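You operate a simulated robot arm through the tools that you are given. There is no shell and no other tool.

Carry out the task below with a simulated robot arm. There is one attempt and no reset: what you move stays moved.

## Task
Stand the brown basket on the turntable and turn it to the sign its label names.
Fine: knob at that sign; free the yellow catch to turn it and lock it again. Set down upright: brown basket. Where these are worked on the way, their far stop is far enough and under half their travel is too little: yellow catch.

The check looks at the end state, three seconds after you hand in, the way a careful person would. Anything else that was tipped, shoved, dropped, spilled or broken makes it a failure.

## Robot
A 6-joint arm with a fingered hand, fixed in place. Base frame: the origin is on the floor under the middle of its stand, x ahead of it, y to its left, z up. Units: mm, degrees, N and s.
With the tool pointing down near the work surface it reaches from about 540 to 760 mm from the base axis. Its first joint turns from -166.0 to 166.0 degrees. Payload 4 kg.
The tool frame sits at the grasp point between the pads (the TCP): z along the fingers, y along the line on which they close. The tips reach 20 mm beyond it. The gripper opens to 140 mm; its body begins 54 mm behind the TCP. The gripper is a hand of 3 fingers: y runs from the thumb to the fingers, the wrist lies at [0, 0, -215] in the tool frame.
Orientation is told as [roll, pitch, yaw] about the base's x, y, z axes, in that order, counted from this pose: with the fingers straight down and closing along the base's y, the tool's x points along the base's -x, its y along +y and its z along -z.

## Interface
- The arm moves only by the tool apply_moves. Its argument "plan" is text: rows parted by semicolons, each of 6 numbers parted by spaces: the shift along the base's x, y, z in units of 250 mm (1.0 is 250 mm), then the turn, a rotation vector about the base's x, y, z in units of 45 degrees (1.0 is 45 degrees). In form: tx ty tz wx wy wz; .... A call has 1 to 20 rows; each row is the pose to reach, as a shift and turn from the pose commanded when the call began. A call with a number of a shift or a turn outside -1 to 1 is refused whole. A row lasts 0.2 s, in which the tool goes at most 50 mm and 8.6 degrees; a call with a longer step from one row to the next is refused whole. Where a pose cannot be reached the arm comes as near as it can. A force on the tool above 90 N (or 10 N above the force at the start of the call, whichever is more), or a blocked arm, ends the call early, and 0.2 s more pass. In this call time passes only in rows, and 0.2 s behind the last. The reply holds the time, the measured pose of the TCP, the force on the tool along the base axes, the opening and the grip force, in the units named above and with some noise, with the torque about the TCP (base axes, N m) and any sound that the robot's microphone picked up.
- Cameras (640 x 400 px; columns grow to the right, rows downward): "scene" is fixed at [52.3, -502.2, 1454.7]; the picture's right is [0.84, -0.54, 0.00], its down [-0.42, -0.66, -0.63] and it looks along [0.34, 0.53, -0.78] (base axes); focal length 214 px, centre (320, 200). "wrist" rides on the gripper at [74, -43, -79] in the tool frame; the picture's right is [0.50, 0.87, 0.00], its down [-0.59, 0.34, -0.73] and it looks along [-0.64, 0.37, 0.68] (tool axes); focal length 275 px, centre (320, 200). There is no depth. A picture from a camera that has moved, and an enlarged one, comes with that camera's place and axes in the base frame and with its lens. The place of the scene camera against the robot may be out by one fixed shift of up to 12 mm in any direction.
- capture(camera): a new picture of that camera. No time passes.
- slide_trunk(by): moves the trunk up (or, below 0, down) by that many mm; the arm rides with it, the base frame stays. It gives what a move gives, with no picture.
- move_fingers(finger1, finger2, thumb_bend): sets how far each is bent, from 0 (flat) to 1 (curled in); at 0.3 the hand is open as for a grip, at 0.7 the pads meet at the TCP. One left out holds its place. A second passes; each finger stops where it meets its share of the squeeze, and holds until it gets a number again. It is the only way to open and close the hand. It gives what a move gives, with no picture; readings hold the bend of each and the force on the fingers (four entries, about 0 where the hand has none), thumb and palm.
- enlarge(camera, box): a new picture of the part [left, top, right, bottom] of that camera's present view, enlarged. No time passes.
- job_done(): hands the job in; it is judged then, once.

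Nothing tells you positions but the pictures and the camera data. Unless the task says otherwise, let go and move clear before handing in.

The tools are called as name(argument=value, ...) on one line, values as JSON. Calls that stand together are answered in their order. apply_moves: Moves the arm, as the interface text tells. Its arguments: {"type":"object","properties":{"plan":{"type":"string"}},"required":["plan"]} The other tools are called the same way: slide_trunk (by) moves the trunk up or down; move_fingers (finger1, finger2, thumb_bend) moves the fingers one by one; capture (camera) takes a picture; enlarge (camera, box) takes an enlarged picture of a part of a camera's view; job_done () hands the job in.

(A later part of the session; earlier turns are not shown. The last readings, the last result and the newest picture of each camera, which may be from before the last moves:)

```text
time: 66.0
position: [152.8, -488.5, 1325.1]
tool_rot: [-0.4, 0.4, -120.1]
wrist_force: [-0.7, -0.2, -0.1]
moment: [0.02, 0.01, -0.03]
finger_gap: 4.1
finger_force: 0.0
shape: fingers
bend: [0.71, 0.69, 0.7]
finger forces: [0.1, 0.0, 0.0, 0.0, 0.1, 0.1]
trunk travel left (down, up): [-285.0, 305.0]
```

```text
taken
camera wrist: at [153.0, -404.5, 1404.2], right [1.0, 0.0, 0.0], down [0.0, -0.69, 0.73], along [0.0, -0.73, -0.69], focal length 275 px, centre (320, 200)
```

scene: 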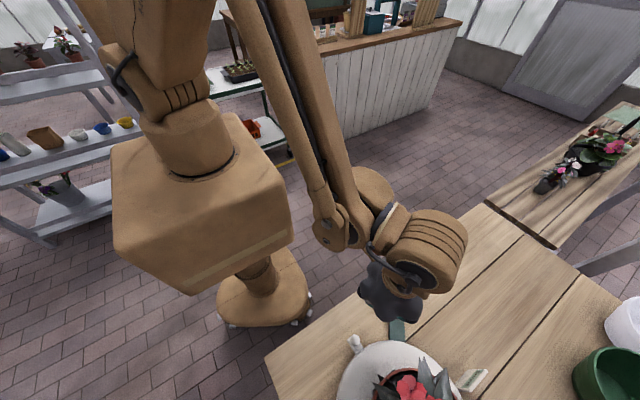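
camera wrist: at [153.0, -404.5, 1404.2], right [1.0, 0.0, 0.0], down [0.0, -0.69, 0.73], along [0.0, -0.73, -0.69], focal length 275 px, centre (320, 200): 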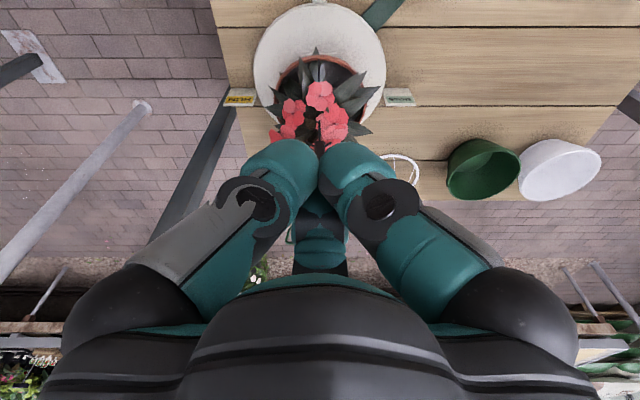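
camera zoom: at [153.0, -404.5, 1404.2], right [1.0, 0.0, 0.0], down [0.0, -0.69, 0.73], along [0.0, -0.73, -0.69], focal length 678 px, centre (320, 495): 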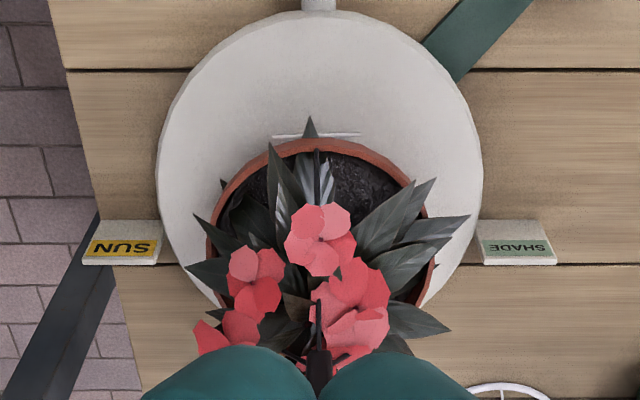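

Geometry is clear now: disc centre ≈(152,-655), radius ≈136, top z≈822; the knob post is at azimuth 90° (radius ≈160, top z≈865), and SUN sits at about azimuth 190°, SHADE at -10°. So the knob must go about 100° counter-clockwise. I'll tilt the hand outward (palm away from the plant) and go to the knob's right side.

apply_moves(plan="0.05 0 -0.16 -0.115 -0.067 0; 0.1 0 -0.32 -0.23 -0.133 0; 0.15 0 -0.48 -0.345 -0.2 0; 0.2 0 -0.64 -0.46 -0.267 0; 0.25 0 -0.8 -0.577 -0.333 0")

capture(camera="wrist")

capture(camera="scene")

```text
time: 67.2
position: [216.4, -488.0, 1123.8]
tool_rot: [26.2, -14.3, -123.5]
wrist_force: [0.2, -0.8, 0.7]
moment: [-0.01, 0.0, 0.01]
finger_gap: 3.9
finger_force: 0.1
shape: fingers
bend: [0.71, 0.69, 0.7]
finger forces: [0.0, 0.0, 0.1, 0.1, 0.1, 0.0]
trunk travel left (down, up): [-285.0, 305.0]
```

```text
taken
camera wrist: at [201.7, -377.4, 1155.6], right [0.97, 0.05, 0.25], down [-0.22, -0.3, 0.93], along [0.12, -0.95, -0.28], focal length 275 px, centre (320, 200)
```

wrist: 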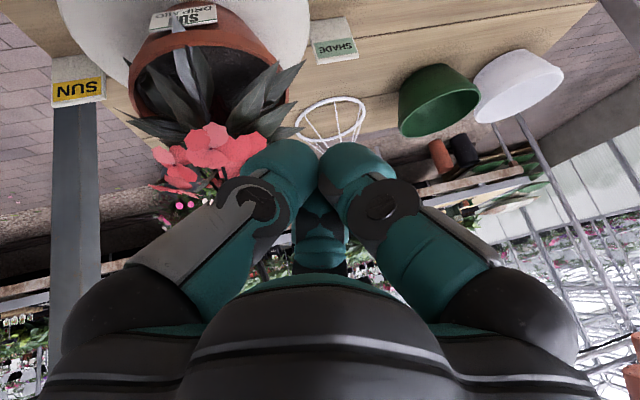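

```text
taken
```

scene: 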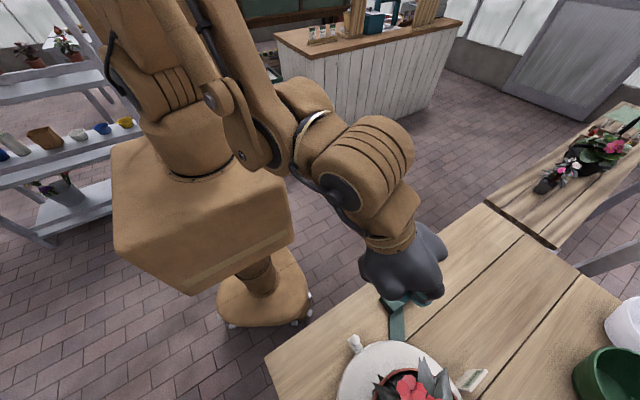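

The hand is tilted with the palm toward the robot. I descend to the right of the knob.

apply_moves(plan="0 -0.01 -0.18 0 0 0; 0 -0.02 -0.36 0 0 0; 0 -0.04 -0.54 0 0 0; 0 -0.06 -0.72 0 0 0; 0 -0.076 -0.88 0 0 0")

capture(camera="wrist")

enlarge(camera="scene", box=[310, 250, 510, 400])

```text
time: 68.4
position: [236.3, -569.0, 938.8]
tool_rot: [26.0, -14.1, -123.3]
wrist_force: [-0.2, 0.3, -0.1]
moment: [0.02, 0.0, 0.0]
finger_gap: 3.7
finger_force: 0.1
shape: fingers
bend: [0.71, 0.69, 0.7]
finger forces: [0.1, 0.1, 0.1, 0.0, 0.1, 0.1]
out of reach, approached as far as the arm can: row 2, 3, 4, 5
trunk travel left (down, up): [-285.0, 305.0]
```

```text
taken
camera wrist: at [221.7, -458.5, 970.5], right [0.97, 0.05, 0.25], down [-0.22, -0.3, 0.93], along [0.12, -0.95, -0.28], focal length 275 px, centre (320, 200)
```

wrist: 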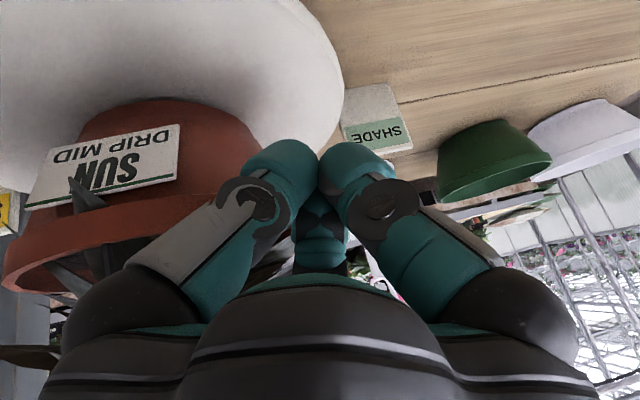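

```text
2.67 times, centred on (410, 325) of scene
camera zoom: at [52.3, -502.2, 1454.7], right [0.84, -0.54, 0.0], down [-0.42, -0.66, -0.63], along [0.34, 0.53, -0.78], focal length 572 px, centre (80, -133)
```

zoom: 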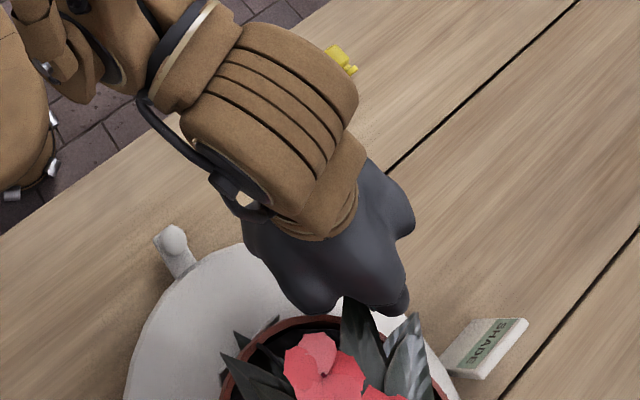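

Careful: the pose was out of reach and the arm drifted toward the pot, though no force was felt. I'll go back up the way it came, then lower the trunk to gain reach for this tilted pose.

apply_moves(plan="-0.016 0.065 0.148 0 0 0; -0.032 0.13 0.296 0 0 0; -0.048 0.195 0.444 0 0 0; -0.064 0.26 0.592 0 0 0; -0.08 0.324 0.74 0 0 0; -0.08 0.4 0.9 0 0 0; -0.08 0.46 1 0 0 0")

capture(camera="wrist")

enlarge(camera="scene", box=[310, 250, 510, 400])

```text
time: 70.0
position: [214.5, -452.2, 1188.6]
tool_rot: [26.2, -14.2, -123.4]
wrist_force: [-0.1, -0.2, 0.1]
moment: [0.01, 0.03, 0.0]
finger_gap: 3.9
finger_force: 0.0
shape: fingers
bend: [0.71, 0.69, 0.7]
finger forces: [0.0, 0.1, 0.0, 0.0, 0.0, 0.1]
trunk travel left (down, up): [-285.0, 305.0]
```

```text
taken
camera wrist: at [200.4, -340.4, 1221.3], right [0.97, 0.05, 0.25], down [-0.22, -0.3, 0.93], along [0.12, -0.95, -0.28], focal length 275 px, centre (320, 200)
```

wrist: 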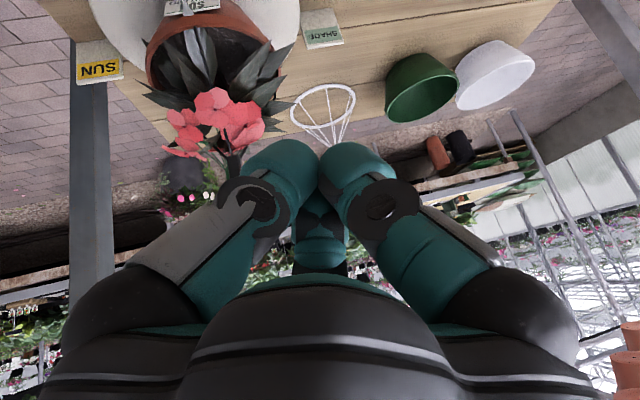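

```text
2.67 times, centred on (410, 325) of scene
camera zoom: at [52.3, -502.2, 1454.7], right [0.84, -0.54, 0.0], down [-0.42, -0.66, -0.63], along [0.34, 0.53, -0.78], focal length 572 px, centre (80, -133)
```

zoom: 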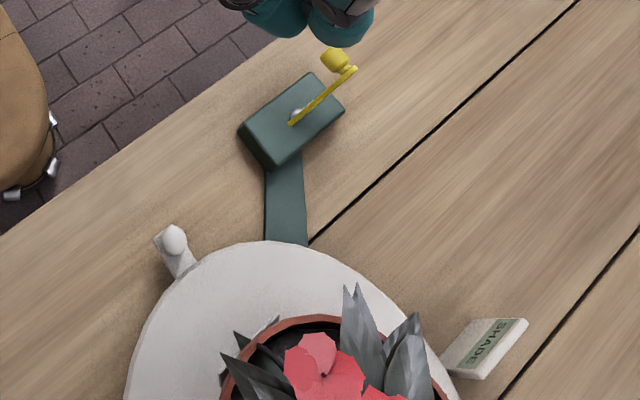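

Everything is undisturbed and the lever is at FREE. I lower the trunk by 240 mm.

slide_trunk(by=-240)

capture(camera="wrist")

capture(camera="scene")

```text
time: 72.5
position: [213.8, -451.2, 948.4]
tool_rot: [26.1, -14.3, -123.4]
wrist_force: [-0.3, 0.8, 0.6]
moment: [-0.01, -0.01, -0.01]
finger_gap: 4.0
finger_force: 0.0
shape: fingers
bend: [0.71, 0.69, 0.7]
finger forces: [0.0, 0.1, 0.0, 0.1, 0.0, 0.1]
trunk travel left (down, up): [-45.0, 545.0]
```

```text
taken
camera wrist: at [200.6, -341.5, 980.8], right [0.97, 0.05, 0.25], down [-0.22, -0.3, 0.93], along [0.12, -0.95, -0.28], focal length 275 px, centre (320, 200)
```

wrist: 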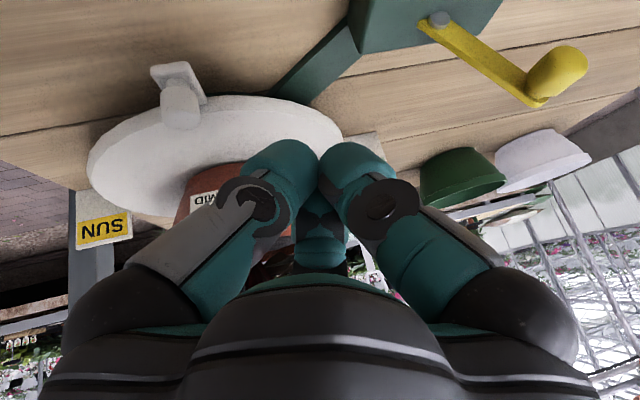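

```text
taken
```

scene: 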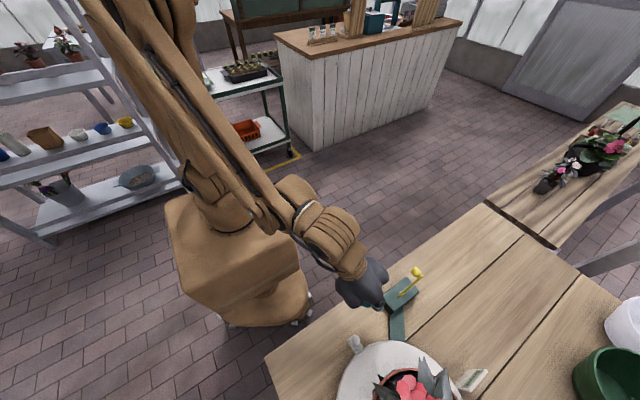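

enlarge(camera="wrist", box=[60, 40, 280, 260])

```text
1.82 times, centred on (170, 150) of wrist
camera zoom: at [200.6, -341.5, 980.8], right [0.97, 0.05, 0.25], down [-0.22, -0.3, 0.93], along [0.12, -0.95, -0.28], focal length 500 px, centre (593, 291)
```

zoom: 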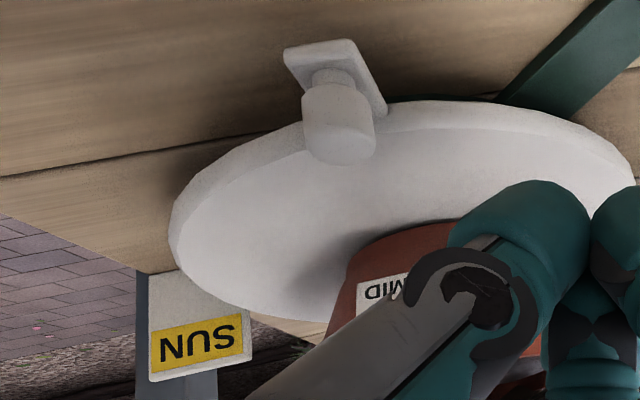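

The knob post is near (151,-491), top z≈870, on a plate at disc level (≈830). I move the fingertips down beside it on its right, at z≈862.

apply_moves(plan="0.02 -0.05 -0.1 0 0 0; 0.04 -0.12 -0.2 0 0 0; 0.044 -0.2 -0.3 0 0 0; 0.044 -0.224 -0.344 0 0 0")

capture(camera="wrist")

enlarge(camera="scene", box=[310, 250, 510, 400])

```text
time: 73.5
position: [226.9, -508.6, 863.0]
tool_rot: [26.2, -14.1, -123.4]
wrist_force: [1.3, -0.2, -0.3]
moment: [0.02, 0.01, 0.03]
finger_gap: 3.6
finger_force: 0.1
shape: fingers
bend: [0.71, 0.69, 0.7]
finger forces: [0.0, 0.1, 0.1, 0.0, 0.1, 0.1]
trunk travel left (down, up): [-45.0, 545.0]
```

```text
taken
camera wrist: at [211.9, -397.9, 894.7], right [0.97, 0.05, 0.25], down [-0.22, -0.3, 0.93], along [0.12, -0.95, -0.28], focal length 275 px, centre (320, 200)
```

wrist: 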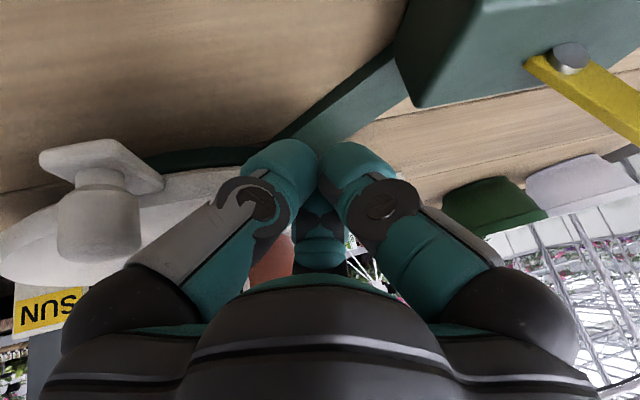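

```text
2.67 times, centred on (410, 325) of scene
camera zoom: at [52.3, -502.2, 1454.7], right [0.84, -0.54, 0.0], down [-0.42, -0.66, -0.63], along [0.34, 0.53, -0.78], focal length 572 px, centre (80, -133)
```

zoom: 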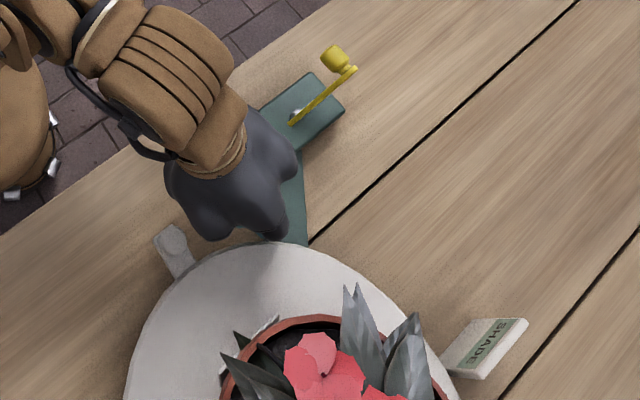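

The knob is right where expected, at (150,-491). I start the push along the arc toward SUN in small steps and check contact.

apply_moves(plan="-0.038 0.0164 0 0 0 0; -0.08 0.0332 0 0 0 0; -0.1224 0.0472 0 0 0 0; -0.166 0.058 0 0 0 0")

capture(camera="wrist")

enlarge(camera="scene", box=[310, 250, 510, 400])

```text
time: 74.5
position: [183.7, -492.7, 862.8]
tool_rot: [26.2, -14.1, -123.4]
wrist_force: [0.4, 0.2, 0.2]
moment: [0.01, 0.02, -0.03]
finger_gap: 3.4
finger_force: 0.1
shape: fingers
bend: [0.71, 0.69, 0.7]
finger forces: [0.0, 0.0, 0.1, 0.0, 0.1, 0.0]
trunk travel left (down, up): [-45.0, 545.0]
```

```text
taken
camera wrist: at [169.6, -382.9, 894.8], right [0.97, 0.05, 0.25], down [-0.22, -0.3, 0.93], along [0.12, -0.95, -0.28], focal length 275 px, centre (320, 200)
```

wrist: 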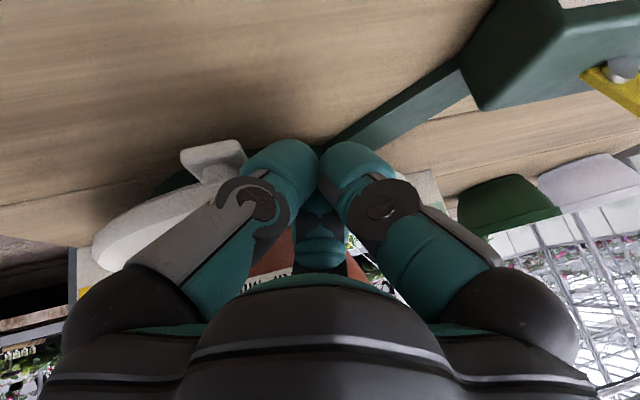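

```text
2.67 times, centred on (410, 325) of scene
camera zoom: at [52.3, -502.2, 1454.7], right [0.84, -0.54, 0.0], down [-0.42, -0.66, -0.63], along [0.34, 0.53, -0.78], focal length 572 px, centre (80, -133)
```

zoom: 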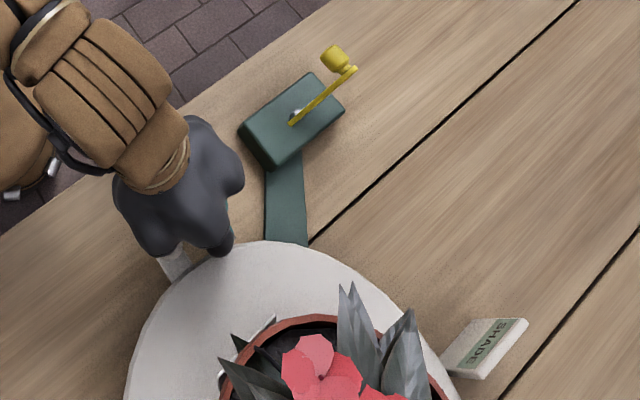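

The knob has been touched and the disc has turned a couple of degrees with almost no force. I continue slowly along the arc, 2° per row.

apply_moves(plan="-0.0222 0.0042 0 0 0 0; -0.0444 0.0076 0 0 0 0; -0.0668 0.0104 0 0 0 0; -0.0892 0.0124 0 0 0 0; -0.1116 0.0136 0 0 0 0; -0.134 0.014 0 0 0 0; -0.1564 0.0136 0 0 0 0; -0.1788 0.0124 0 0 0 0")

capture(camera="wrist")

enlarge(camera="scene", box=[310, 250, 510, 400])

```text
time: 76.3
position: [139.3, -489.9, 862.4]
tool_rot: [26.2, -14.2, -123.4]
wrist_force: [-0.8, 0.2, -0.4]
moment: [0.0, -0.02, -0.02]
finger_gap: 3.8
finger_force: 0.0
shape: fingers
bend: [0.71, 0.69, 0.7]
finger forces: [0.1, 0.0, 0.0, 0.0, 0.0, 0.0]
trunk travel left (down, up): [-45.0, 545.0]
```

```text
taken
camera wrist: at [125.4, -379.4, 894.7], right [0.97, 0.05, 0.25], down [-0.22, -0.3, 0.93], along [0.13, -0.95, -0.28], focal length 275 px, centre (320, 200)
```

wrist: 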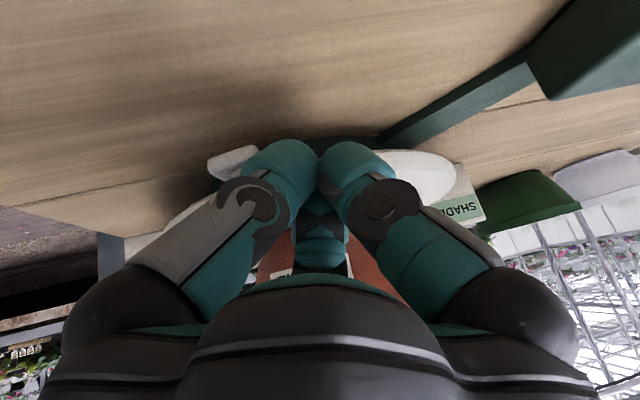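

```text
2.67 times, centred on (410, 325) of scene
camera zoom: at [52.3, -502.2, 1454.7], right [0.84, -0.54, 0.0], down [-0.42, -0.66, -0.63], along [0.34, 0.53, -0.78], focal length 572 px, centre (80, -133)
```

zoom: 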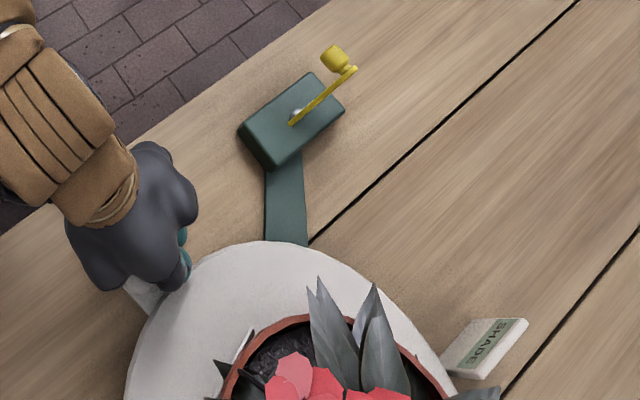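

The disc and basket turn together smoothly. Continuing along the arc.

apply_moves(plan="-0.0224 -0.002 0 0 0 0; -0.0448 -0.0048 0 0 0 0; -0.0672 -0.0082 0 0 0 0; -0.0892 -0.0124 0 0 0 0; -0.111 -0.0176 0 0 0 0; -0.1328 -0.0232 0 0 0 0; -0.1542 -0.03 0 0 0 0; -0.1756 -0.0372 0 0 0 0; -0.1964 -0.0452 0 0 0 0; -0.2172 -0.054 0 0 0 0; -0.2376 -0.0636 0 0 0 0; -0.2576 -0.074 0 0 0 0")

capture(camera="wrist")

enlarge(camera="scene", box=[270, 250, 470, 400])

```text
time: 78.9
position: [75.6, -508.5, 861.3]
tool_rot: [26.3, -14.1, -123.4]
wrist_force: [-0.2, 0.0, 0.1]
moment: [0.04, 0.0, -0.02]
finger_gap: 3.6
finger_force: 0.2
shape: fingers
bend: [0.71, 0.69, 0.7]
finger forces: [0.0, 0.2, 0.0, 0.0, 0.1, 0.1]
trunk travel left (down, up): [-45.0, 545.0]
```

```text
taken
camera wrist: at [61.0, -398.5, 894.5], right [0.97, 0.05, 0.25], down [-0.22, -0.3, 0.93], along [0.13, -0.95, -0.28], focal length 275 px, centre (320, 200)
```

wrist: 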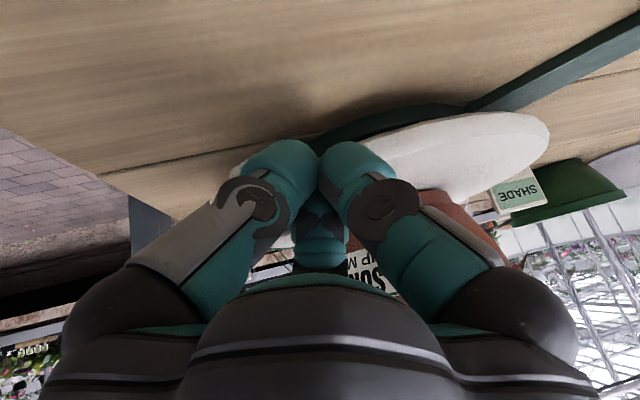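

```text
2.67 times, centred on (370, 325) of scene
camera zoom: at [52.3, -502.2, 1454.7], right [0.84, -0.54, 0.0], down [-0.42, -0.66, -0.63], along [0.34, 0.53, -0.78], focal length 572 px, centre (187, -133)
```

zoom: 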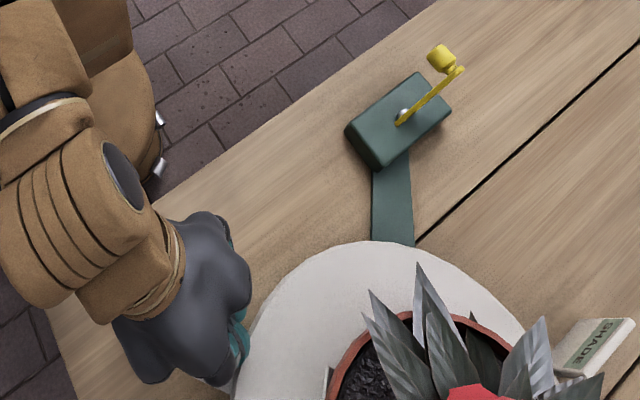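

apply_moves(plan="-0.0196 -0.0108 0 0 0 0; -0.0388 -0.0224 0 0 0 0; -0.0576 -0.0344 0 0 0 0; -0.076 -0.0476 0 0 0 0; -0.094 -0.0608 0 0 0 0; -0.1116 -0.0752 0 0 0 0; -0.1284 -0.09 0 0 0 0; -0.1448 -0.1052 0 0 0 0; -0.1608 -0.1212 0 0 0 0; -0.176 -0.1376 0 0 0 0")

capture(camera="wrist")

enlarge(camera="scene", box=[270, 250, 470, 400])

```text
time: 81.1
position: [30.7, -542.6, 861.8]
tool_rot: [26.2, -14.0, -123.4]
wrist_force: [-0.5, 0.3, -0.2]
moment: [0.0, -0.03, -0.02]
finger_gap: 3.7
finger_force: 0.1
shape: fingers
bend: [0.71, 0.69, 0.7]
finger forces: [0.0, 0.0, 0.1, 0.0, 0.0, 0.0]
trunk travel left (down, up): [-45.0, 545.0]
```

```text
taken
camera wrist: at [17.0, -432.4, 894.3], right [0.97, 0.05, 0.25], down [-0.22, -0.3, 0.93], along [0.13, -0.95, -0.28], focal length 275 px, centre (320, 200)
```

wrist: 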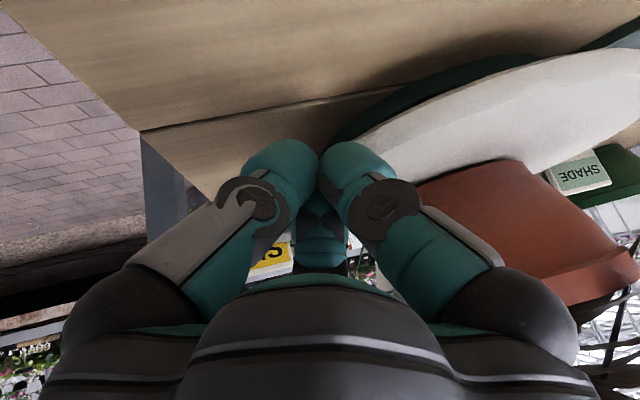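

```text
2.67 times, centred on (370, 325) of scene
camera zoom: at [52.3, -502.2, 1454.7], right [0.84, -0.54, 0.0], down [-0.42, -0.66, -0.63], along [0.34, 0.53, -0.78], focal length 572 px, centre (187, -133)
```

zoom: 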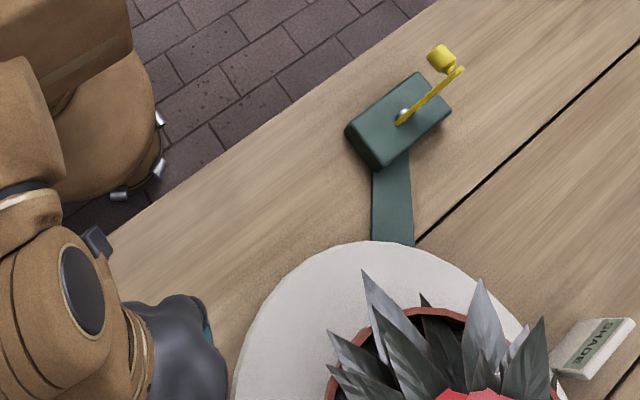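

apply_moves(plan="-0.0148 -0.0168 0 0 0 0; -0.0292 -0.0344 0 0 0 0; -0.0424 -0.0524 0 0 0 0; -0.0556 -0.0708 0 0 0 0; -0.0676 -0.0896 0 0 0 0; -0.0792 -0.1088 0 0 0 0; -0.09 -0.1284 0 0 0 0; -0.1004 -0.1484 0 0 0 0; -0.11 -0.1688 0 0 0 0; -0.1148 -0.179 0 0 0 0; -0.1188 -0.1896 0 0 0 0")

capture(camera="wrist")

enlarge(camera="scene", box=[270, 250, 470, 400])

```text
time: 83.5
position: [0.9, -590.2, 862.5]
tool_rot: [26.1, -14.1, -123.4]
wrist_force: [-0.3, -0.1, 0.7]
moment: [-0.02, 0.02, -0.01]
finger_gap: 3.8
finger_force: 0.0
shape: fingers
bend: [0.71, 0.69, 0.7]
finger forces: [0.0, 0.1, 0.0, 0.0, 0.0, 0.0]
trunk travel left (down, up): [-45.0, 545.0]
```

```text
taken
camera wrist: at [-13.0, -480.3, 894.8], right [0.97, 0.05, 0.25], down [-0.22, -0.3, 0.93], along [0.12, -0.95, -0.28], focal length 275 px, centre (320, 200)
```

wrist: 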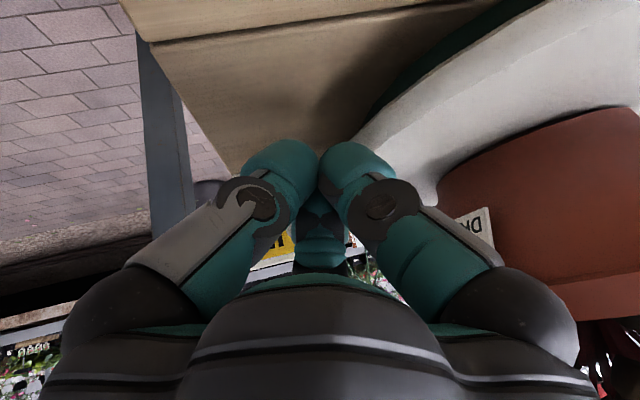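

```text
2.67 times, centred on (370, 325) of scene
camera zoom: at [52.3, -502.2, 1454.7], right [0.84, -0.54, 0.0], down [-0.42, -0.66, -0.63], along [0.34, 0.53, -0.78], focal length 572 px, centre (187, -133)
```

zoom: 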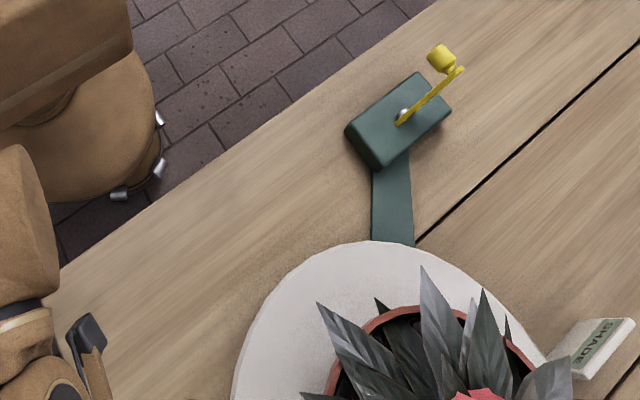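

I estimate the knob is near azimuth 173° now. I'll back the hand off and rise to check the knob against the SUN sign before the last bit.

apply_moves(plan="0.03 0.06 0 0 0 0; 0.06 0.12 0.02 0 0 0; 0.06 0.16 0.16 0 0 0; 0.06 0.2 0.32 0 0 0; 0.06 0.24 0.48 0 0 0; 0.06 0.26 0.64 0 0 0")

capture(camera="wrist")

```text
time: 84.9
position: [17.3, -525.6, 1023.2]
tool_rot: [26.2, -14.2, -123.4]
wrist_force: [0.2, 1.5, 0.5]
moment: [-0.01, 0.04, -0.03]
finger_gap: 3.8
finger_force: 0.0
shape: fingers
bend: [0.71, 0.69, 0.7]
finger forces: [0.1, 0.0, 0.0, 0.1, 0.1, 0.0]
trunk travel left (down, up): [-45.0, 545.0]
```

```text
taken
camera wrist: at [2.8, -415.0, 1055.0], right [0.97, 0.05, 0.25], down [-0.22, -0.3, 0.93], along [0.12, -0.95, -0.28], focal length 275 px, centre (320, 200)
```

wrist: 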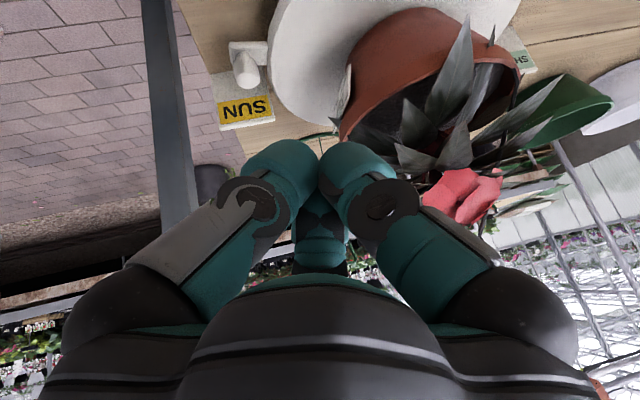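

enlarge(camera="wrist", box=[180, 0, 380, 140])

```text
2.86 times, centred on (280, 70) of wrist
camera zoom: at [2.8, -415.0, 1055.0], right [0.97, 0.05, 0.25], down [-0.22, -0.3, 0.93], along [0.12, -0.95, -0.28], focal length 786 px, centre (434, 571)
```

zoom: 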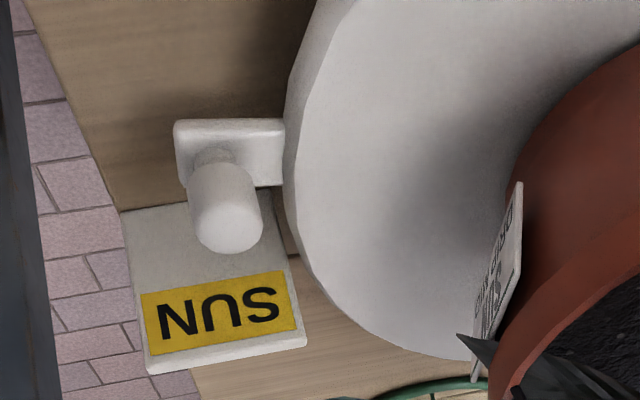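

Very informative: SUN is an upright plaque at about (-20,-689), x from -51 to 11, facing the robot; the knob is at (-7,-622), azimuth ≈169°, just in front of it. A further 12–15° will bring it right to the sign. I'll go down again behind the knob and push gently.

apply_moves(plan="0 -0.02 -0.16 0 0 0; 0 -0.05 -0.32 0 0 0; -0.01 -0.08 -0.48 0 0 0; -0.012 -0.12 -0.6 0 0 0; -0.016 -0.16 -0.644 0 0 0")

capture(camera="wrist")

```text
time: 86.1
position: [12.4, -566.4, 860.5]
tool_rot: [26.2, -14.1, -123.4]
wrist_force: [0.2, -0.2, 0.0]
moment: [0.02, 0.02, 0.01]
finger_gap: 3.7
finger_force: 0.0
shape: fingers
bend: [0.71, 0.69, 0.7]
finger forces: [0.0, 0.1, 0.0, 0.0, 0.0, 0.1]
trunk travel left (down, up): [-45.0, 545.0]
```

```text
taken
camera wrist: at [-1.6, -455.9, 893.6], right [0.97, 0.05, 0.25], down [-0.22, -0.3, 0.93], along [0.12, -0.95, -0.28], focal length 275 px, centre (320, 200)
```

wrist: 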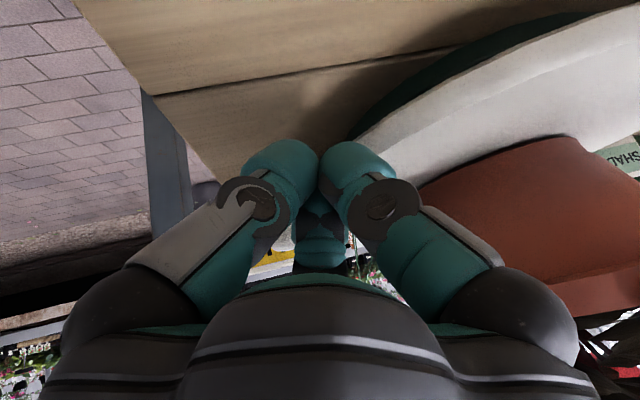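

apply_moves(plan="-0.027 -0.062 0 0 0 0; -0.045 -0.103 0 0 0 0; -0.053 -0.124 0 0 0 0; -0.06 -0.145 0 0 0 0; -0.066 -0.164 0 0 0 0; -0.07 -0.177 0 0 0 0; -0.0744 -0.1936 0 0 0 0; -0.078 -0.21 0 0 0 0")

capture(camera="wrist")

```text
time: 87.9
position: [-7.4, -617.4, 862.0]
tool_rot: [26.1, -14.0, -123.4]
wrist_force: [1.9, 6.4, 2.2]
moment: [-0.09, 0.02, 0.05]
finger_gap: 4.4
finger_force: 3.5
shape: fingers
bend: [0.69, 0.71, 0.7]
finger forces: [0.1, 6.7, 0.1, 0.0, 0.0, 0.0]
trunk travel left (down, up): [-45.0, 545.0]
```

```text
taken
camera wrist: at [-21.2, -506.7, 894.0], right [0.97, 0.06, 0.25], down [-0.22, -0.3, 0.93], along [0.13, -0.95, -0.28], focal length 275 px, centre (320, 200)
```

wrist: 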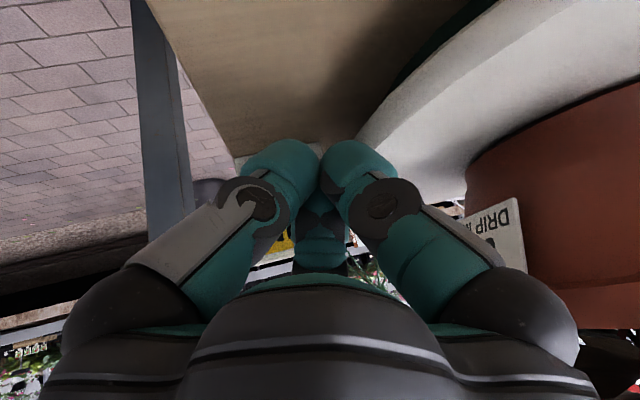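

A 6–7 N resistance has appeared, perhaps a stop. I'll back off and look at the knob versus the sign again.

apply_moves(plan="0.02 0.06 0 0 0 0; 0.06 0.16 0.02 0 0 0; 0.07 0.22 0.16 0 0 0; 0.08 0.28 0.32 0 0 0; 0.08 0.34 0.48 0 0 0; 0.08 0.36 0.64 0 0 0")

enlarge(camera="wrist", box=[180, 0, 380, 140])

capture(camera="wrist")

```text
time: 89.3
position: [13.0, -527.5, 1022.3]
tool_rot: [26.1, -14.2, -123.4]
wrist_force: [-0.3, -0.4, 0.5]
moment: [-0.01, 0.0, -0.01]
finger_gap: 4.5
finger_force: 0.0
shape: fingers
bend: [0.69, 0.71, 0.7]
finger forces: [0.0, 0.0, 0.0, 0.1, 0.0, 0.1]
trunk travel left (down, up): [-45.0, 545.0]
```

```text
2.86 times, centred on (280, 70) of wrist
camera zoom: at [-1.2, -417.1, 1054.6], right [0.97, 0.05, 0.25], down [-0.22, -0.3, 0.93], along [0.12, -0.95, -0.28], focal length 786 px, centre (434, 571)
```

zoom: 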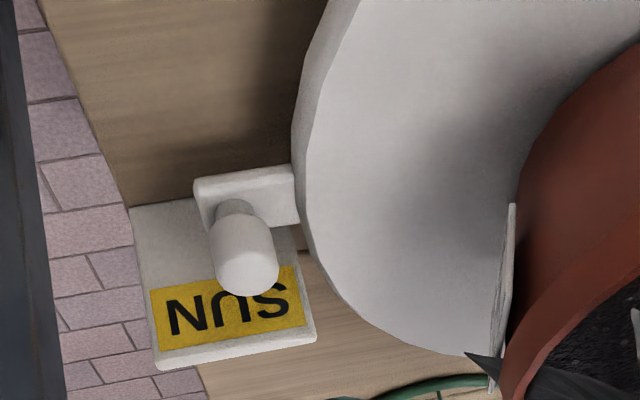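

```text
taken
camera wrist: at [-1.2, -417.1, 1054.6], right [0.97, 0.05, 0.25], down [-0.22, -0.3, 0.93], along [0.12, -0.95, -0.28], focal length 275 px, centre (320, 200)
```

wrist: 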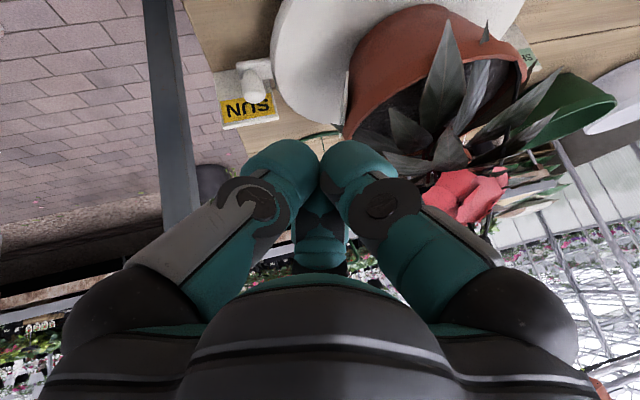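

The knob is now at about (-8,-643), azimuth ≈177°, directly in front of the SUN plaque with no contact to it. I'll test whether that resistance is a hard stop by pushing a few mm more with force checks.

apply_moves(plan="0 -0.02 -0.16 0 0 0; 0 -0.05 -0.32 0 0 0; -0.004 -0.08 -0.48 0 0 0; -0.006 -0.12 -0.6 0 0 0; -0.01 -0.16 -0.644 0 0 0; -0.036 -0.22 -0.644 0 0 0; -0.056 -0.27 -0.644 0 0 0; -0.07 -0.31 -0.644 0 0 0; -0.08 -0.345 -0.644 0 0 0")

apply_moves(plan="0 -0.008 0 0 0 0; -0.002 -0.016 0 0 0 0")

apply_moves(plan="0 -0.008 0 0 0 0; -0.001 -0.012 0 0 0 0")

```text
time: 91.3
position: [-6.2, -614.2, 859.7]
tool_rot: [26.2, -14.1, -123.4]
wrist_force: [0.4, -0.2, 0.5]
moment: [0.0, 0.03, 0.02]
finger_gap: 4.5
finger_force: 0.0
shape: fingers
bend: [0.69, 0.71, 0.7]
finger forces: [0.0, 0.1, 0.0, 0.1, 0.0, 0.1]
trunk travel left (down, up): [-45.0, 545.0]
```

```text
time: 91.9
position: [-6.7, -617.2, 859.9]
tool_rot: [26.3, -14.3, -123.4]
wrist_force: [1.3, 7.8, 0.4]
moment: [-0.09, -0.02, 0.02]
finger_gap: 4.7
finger_force: 4.1
shape: fingers
bend: [0.69, 0.71, 0.7]
finger forces: [0.1, 7.9, 0.0, 0.1, 0.0, 0.0]
trunk travel left (down, up): [-45.0, 545.0]
```

```text
time: 92.5
position: [-8.0, -620.8, 860.2]
tool_rot: [26.2, -14.1, -123.3]
wrist_force: [2.2, 15.9, 0.7]
moment: [-0.15, -0.03, 0.02]
finger_gap: 6.2
finger_force: 7.0
shape: fingers
bend: [0.68, 0.7, 0.69]
finger forces: [0.1, 14.7, 0.0, 0.0, 0.0, 0.1]
trunk travel left (down, up): [-45.0, 545.0]
```

The force climbs steeply (8→16 N over 3 mm): the turntable is hard on its end stop, right at the SUN sign. I back off and rise, then verify before locking.

apply_moves(plan="0.02 0.06 0 0 0 0; 0.06 0.16 0.02 0 0 0; 0.08 0.24 0.16 0 0 0; 0.09 0.3 0.32 0 0 0; 0.09 0.36 0.48 0 0 0; 0.09 0.38 0.66 0 0 0")

enlarge(camera="wrist", box=[180, 0, 380, 140])

```text
time: 93.9
position: [15.3, -525.8, 1024.6]
tool_rot: [26.1, -14.2, -123.5]
wrist_force: [-0.1, -0.6, 0.8]
moment: [-0.02, 0.03, -0.01]
finger_gap: 5.0
finger_force: 0.1
shape: fingers
bend: [0.69, 0.71, 0.69]
finger forces: [0.1, 0.0, 0.0, 0.0, 0.1, 0.0]
trunk travel left (down, up): [-45.0, 545.0]
```

```text
2.86 times, centred on (280, 70) of wrist
camera zoom: at [1.2, -415.5, 1056.7], right [0.97, 0.05, 0.25], down [-0.22, -0.3, 0.93], along [0.12, -0.95, -0.28], focal length 786 px, centre (434, 571)
```

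zoom: 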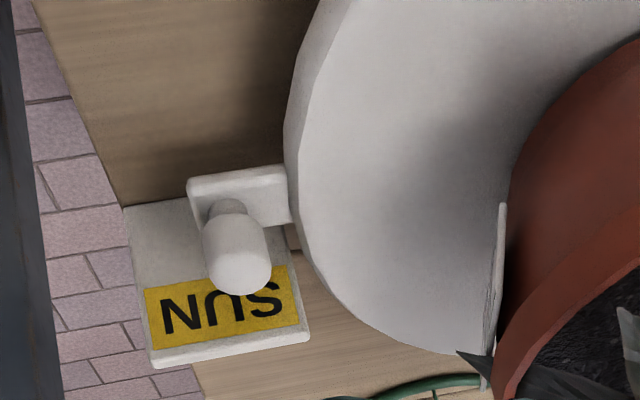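

The knob stands centred before the SUN sign and stays there. Now I go over to the catch: travel at height, level the hand, and approach the lever from its right side.

apply_moves(plan="0.05 0.05 0.12 0.115 0.067 0; 0.15 0.1 0.22 0.23 0.133 0; 0.3 0.15 0.28 0.345 0.2 0; 0.46 0.2 0.3 0.46 0.267 0; 0.62 0.25 0.3 0.577 0.333 0; 0.78 0.28 0.3 0.577 0.333 0; 0.95 0.28 0.3 0.577 0.333 0")

apply_moves(plan="0.16 0 0 0 0 0; 0.32 0 0 0 0 0; 0.48 0 0 0 0 0; 0.64 0 0 0 0 0; 0.75 0 0 0 0 0")

capture(camera="wrist")

capture(camera="scene")

```text
time: 95.5
position: [252.9, -457.8, 1099.3]
tool_rot: [-0.4, 0.3, -120.3]
wrist_force: [-0.4, -1.3, -0.5]
moment: [0.04, 0.0, 0.02]
finger_gap: 5.0
finger_force: 0.0
shape: fingers
bend: [0.69, 0.71, 0.69]
finger forces: [0.0, 0.0, 0.0, 0.0, 0.0, 0.1]
trunk travel left (down, up): [-45.0, 545.0]
```

```text
time: 96.7
position: [440.5, -456.6, 1101.7]
tool_rot: [-0.4, 0.3, -120.2]
wrist_force: [0.4, -1.0, -0.8]
moment: [0.01, 0.03, -0.01]
finger_gap: 5.1
finger_force: 0.1
shape: fingers
bend: [0.69, 0.71, 0.69]
finger forces: [0.0, 0.1, 0.0, 0.1, 0.0, 0.0]
trunk travel left (down, up): [-45.0, 545.0]
```

```text
taken
camera wrist: at [441.1, -371.4, 1180.2], right [1.0, 0.0, 0.0], down [0.0, -0.68, 0.73], along [0.0, -0.73, -0.68], focal length 275 px, centre (320, 200)
```

wrist: 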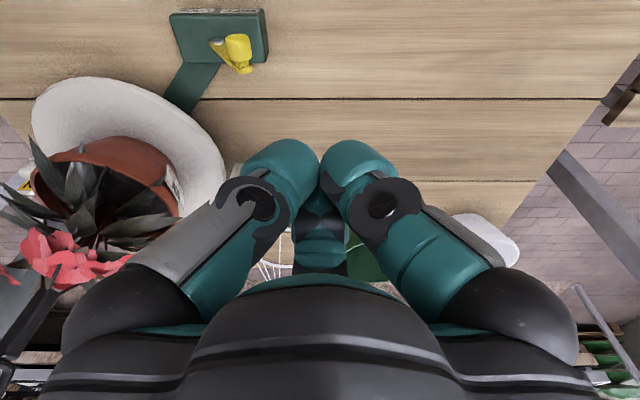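

```text
taken
```

scene: 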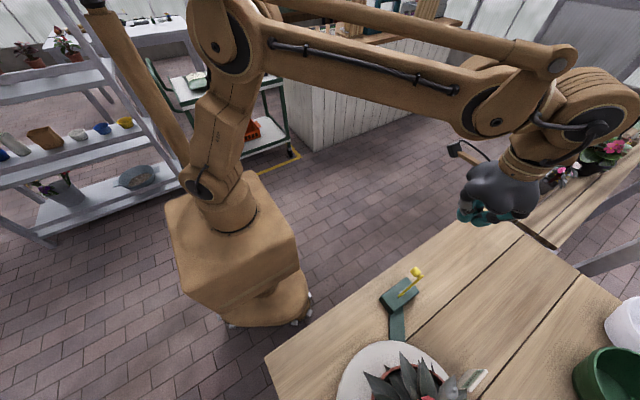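

The second label on the pot now faces +x; let me read it for confirmation, and check the lever.

enlarge(camera="wrist", box=[140, 130, 230, 220])

enlarge(camera="wrist", box=[150, 0, 300, 100])

```text
4.44 times, centred on (185, 175) of wrist
camera zoom: at [441.1, -371.4, 1180.2], right [1.0, 0.0, 0.0], down [0.0, -0.68, 0.73], along [0.0, -0.73, -0.68], focal length 1224 px, centre (920, 311)
```

zoom: 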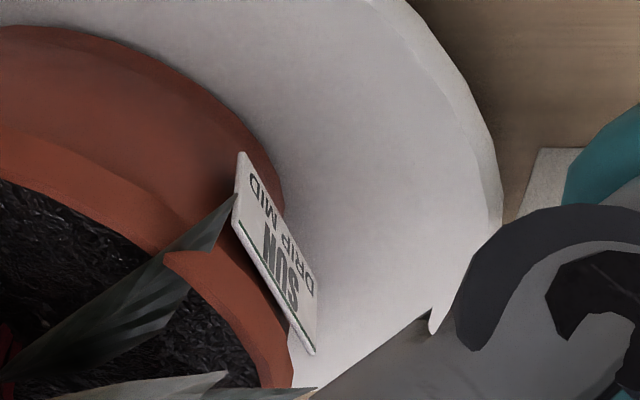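

```text
4.00 times, centred on (225, 50) of wrist
camera zoom: at [441.1, -371.4, 1180.2], right [1.0, 0.0, 0.0], down [0.0, -0.68, 0.73], along [0.0, -0.73, -0.68], focal length 1101 px, centre (700, 800)
```

zoom: 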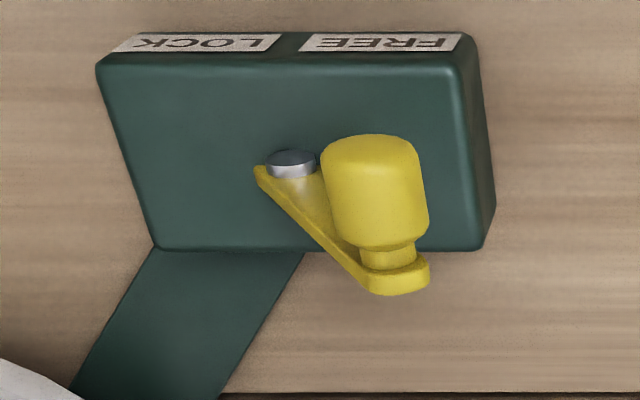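

Both labels say SUN. The lever is at FREE with its knob at about (367,-460,900); I descend on its right side.

apply_moves(plan="0.01 -0.01 -0.16 0 0 0; 0.01 -0.02 -0.32 0 0 0; 0.01 -0.03 -0.48 0 0 0; 0.01 -0.04 -0.64 0 0 0; 0.01 -0.04 -0.8 0 0 0")

capture(camera="wrist")

```text
time: 97.9
position: [442.2, -466.0, 899.7]
tool_rot: [-0.4, 0.2, -120.2]
wrist_force: [0.8, 0.2, 0.3]
moment: [0.02, 0.02, 0.03]
finger_gap: 5.0
finger_force: 0.0
shape: fingers
bend: [0.69, 0.71, 0.69]
finger forces: [0.0, 0.0, 0.0, 0.0, 0.0, 0.0]
trunk travel left (down, up): [-45.0, 545.0]
```

```text
taken
camera wrist: at [443.7, -381.4, 979.1], right [1.0, 0.0, 0.0], down [0.0, -0.68, 0.73], along [0.0, -0.73, -0.68], focal length 275 px, centre (320, 200)
```

wrist: 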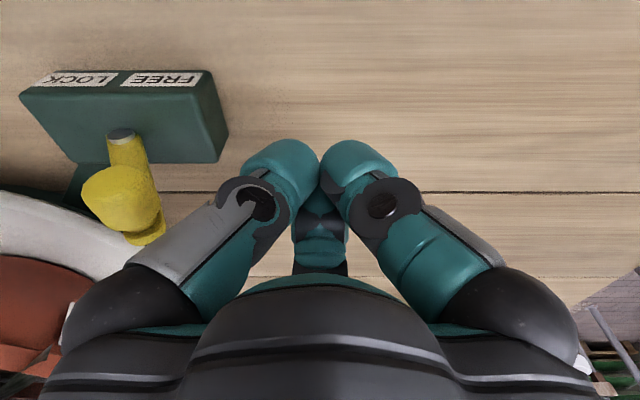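

apply_moves(plan="-0.04 0 0 0 0 0; -0.08 0 0 0 0 0; -0.12 0 0 0 0 0; -0.16 0 0 0 0 0; -0.2 0 0 0 0 0; -0.23 0 0 0 0 0; -0.26 0 0 0 0 0")

capture(camera="wrist")

```text
time: 99.5
position: [377.4, -465.7, 901.4]
tool_rot: [-0.4, 0.3, -120.1]
wrist_force: [-0.2, -0.1, 0.2]
moment: [0.02, 0.08, 0.0]
finger_gap: 4.6
finger_force: 0.3
shape: fingers
bend: [0.69, 0.71, 0.7]
finger forces: [0.0, 0.0, 0.0, 0.0, 0.3, 0.0]
trunk travel left (down, up): [-45.0, 545.0]
```

```text
taken
camera wrist: at [378.0, -382.1, 980.1], right [1.0, 0.0, 0.0], down [0.0, -0.68, 0.73], along [0.0, -0.73, -0.68], focal length 275 px, centre (320, 200)
```

wrist: 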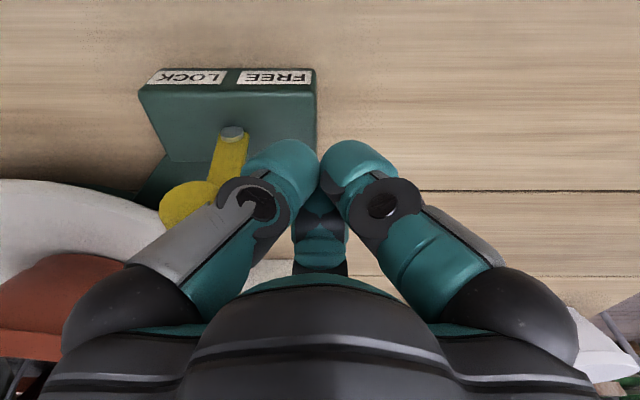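

The lever is swinging over toward LOCK. I continue pushing in -x.

apply_moves(plan="-0.03 0 0 0 0 0; -0.06 0 0 0 0 0; -0.09 0 0 0 0 0; -0.12 0 0 0 0 0; -0.14 0 0 0 0 0")

capture(camera="wrist")

```text
time: 100.7
position: [342.3, -466.8, 900.8]
tool_rot: [-0.5, 0.3, -120.1]
wrist_force: [0.1, 0.7, -0.4]
moment: [-0.01, 0.0, 0.01]
finger_gap: 4.9
finger_force: 0.1
shape: fingers
bend: [0.69, 0.71, 0.7]
finger forces: [0.1, 0.0, 0.0, 0.0, 0.0, 0.1]
trunk travel left (down, up): [-45.0, 545.0]
```

```text
taken
camera wrist: at [343.0, -382.1, 980.2], right [1.0, 0.0, 0.0], down [0.0, -0.68, 0.73], along [0.0, -0.73, -0.68], focal length 275 px, centre (320, 200)
```

wrist: 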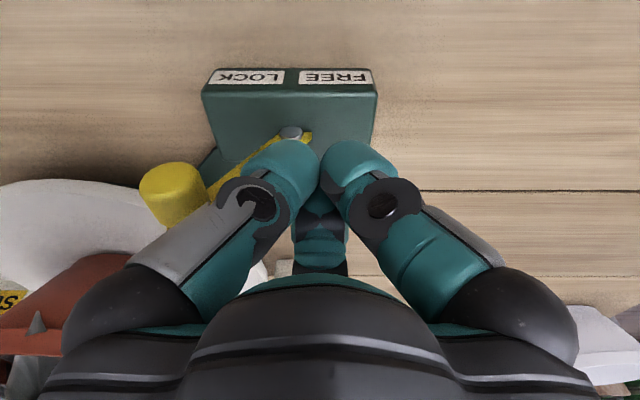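

The lever has flipped to LOCK. I press it gently onto its stop to be sure.

apply_moves(plan="-0.02 0 0 0 0 0; -0.036 0 0 0 0 0")

apply_moves(plan="-0.01 0 0 0 0 0; -0.02 0 0 0 0 0")

apply_moves(plan="-0.008 0 0 0 0 0; -0.016 0 0 0 0 0")

```text
time: 101.3
position: [333.2, -466.2, 900.7]
tool_rot: [-0.4, 0.3, -120.2]
wrist_force: [-0.5, -0.7, 1.1]
moment: [-0.02, 0.0, -0.01]
finger_gap: 4.6
finger_force: 0.0
shape: fingers
bend: [0.69, 0.71, 0.7]
finger forces: [0.0, 0.0, 0.0, 0.0, 0.0, 0.1]
trunk travel left (down, up): [-45.0, 545.0]
```

```text
time: 101.9
position: [328.3, -466.8, 900.1]
tool_rot: [-0.3, 0.3, -120.0]
wrist_force: [0.2, 0.5, 1.1]
moment: [0.03, -0.01, 0.0]
finger_gap: 4.7
finger_force: 0.0
shape: fingers
bend: [0.69, 0.71, 0.7]
finger forces: [0.0, 0.1, 0.0, 0.1, 0.0, 0.1]
trunk travel left (down, up): [-45.0, 545.0]
```

```text
time: 102.5
position: [324.9, -465.7, 900.4]
tool_rot: [-0.4, 0.3, -120.0]
wrist_force: [0.9, 0.4, 0.2]
moment: [0.03, -0.01, -0.02]
finger_gap: 4.5
finger_force: 0.3
shape: fingers
bend: [0.69, 0.71, 0.7]
finger forces: [0.0, 0.0, 0.1, 0.1, 0.8, 0.0]
trunk travel left (down, up): [-45.0, 545.0]
```

apply_moves(plan="-0.008 0 0 0 0 0; -0.014 0 0 0 0 0")

capture(camera="wrist")

```text
time: 103.1
position: [323.6, -466.1, 899.7]
tool_rot: [-0.5, 0.2, -120.1]
wrist_force: [10.3, 1.5, 1.8]
moment: [0.04, 0.12, -0.13]
finger_gap: 3.3
finger_force: 5.0
shape: fingers
bend: [0.69, 0.71, 0.7]
finger forces: [0.0, 0.0, 0.0, 0.1, 9.8, 0.1]
trunk travel left (down, up): [-45.0, 545.0]
```

```text
taken
camera wrist: at [323.5, -381.3, 979.9], right [1.0, 0.0, 0.0], down [0.0, -0.68, 0.73], along [0.0, -0.73, -0.68], focal length 275 px, centre (320, 200)
```

wrist: 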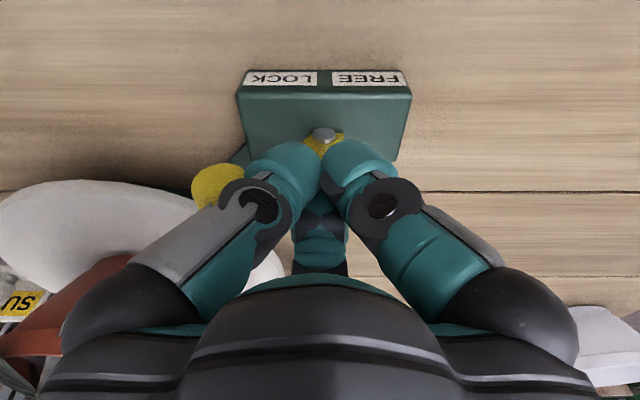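

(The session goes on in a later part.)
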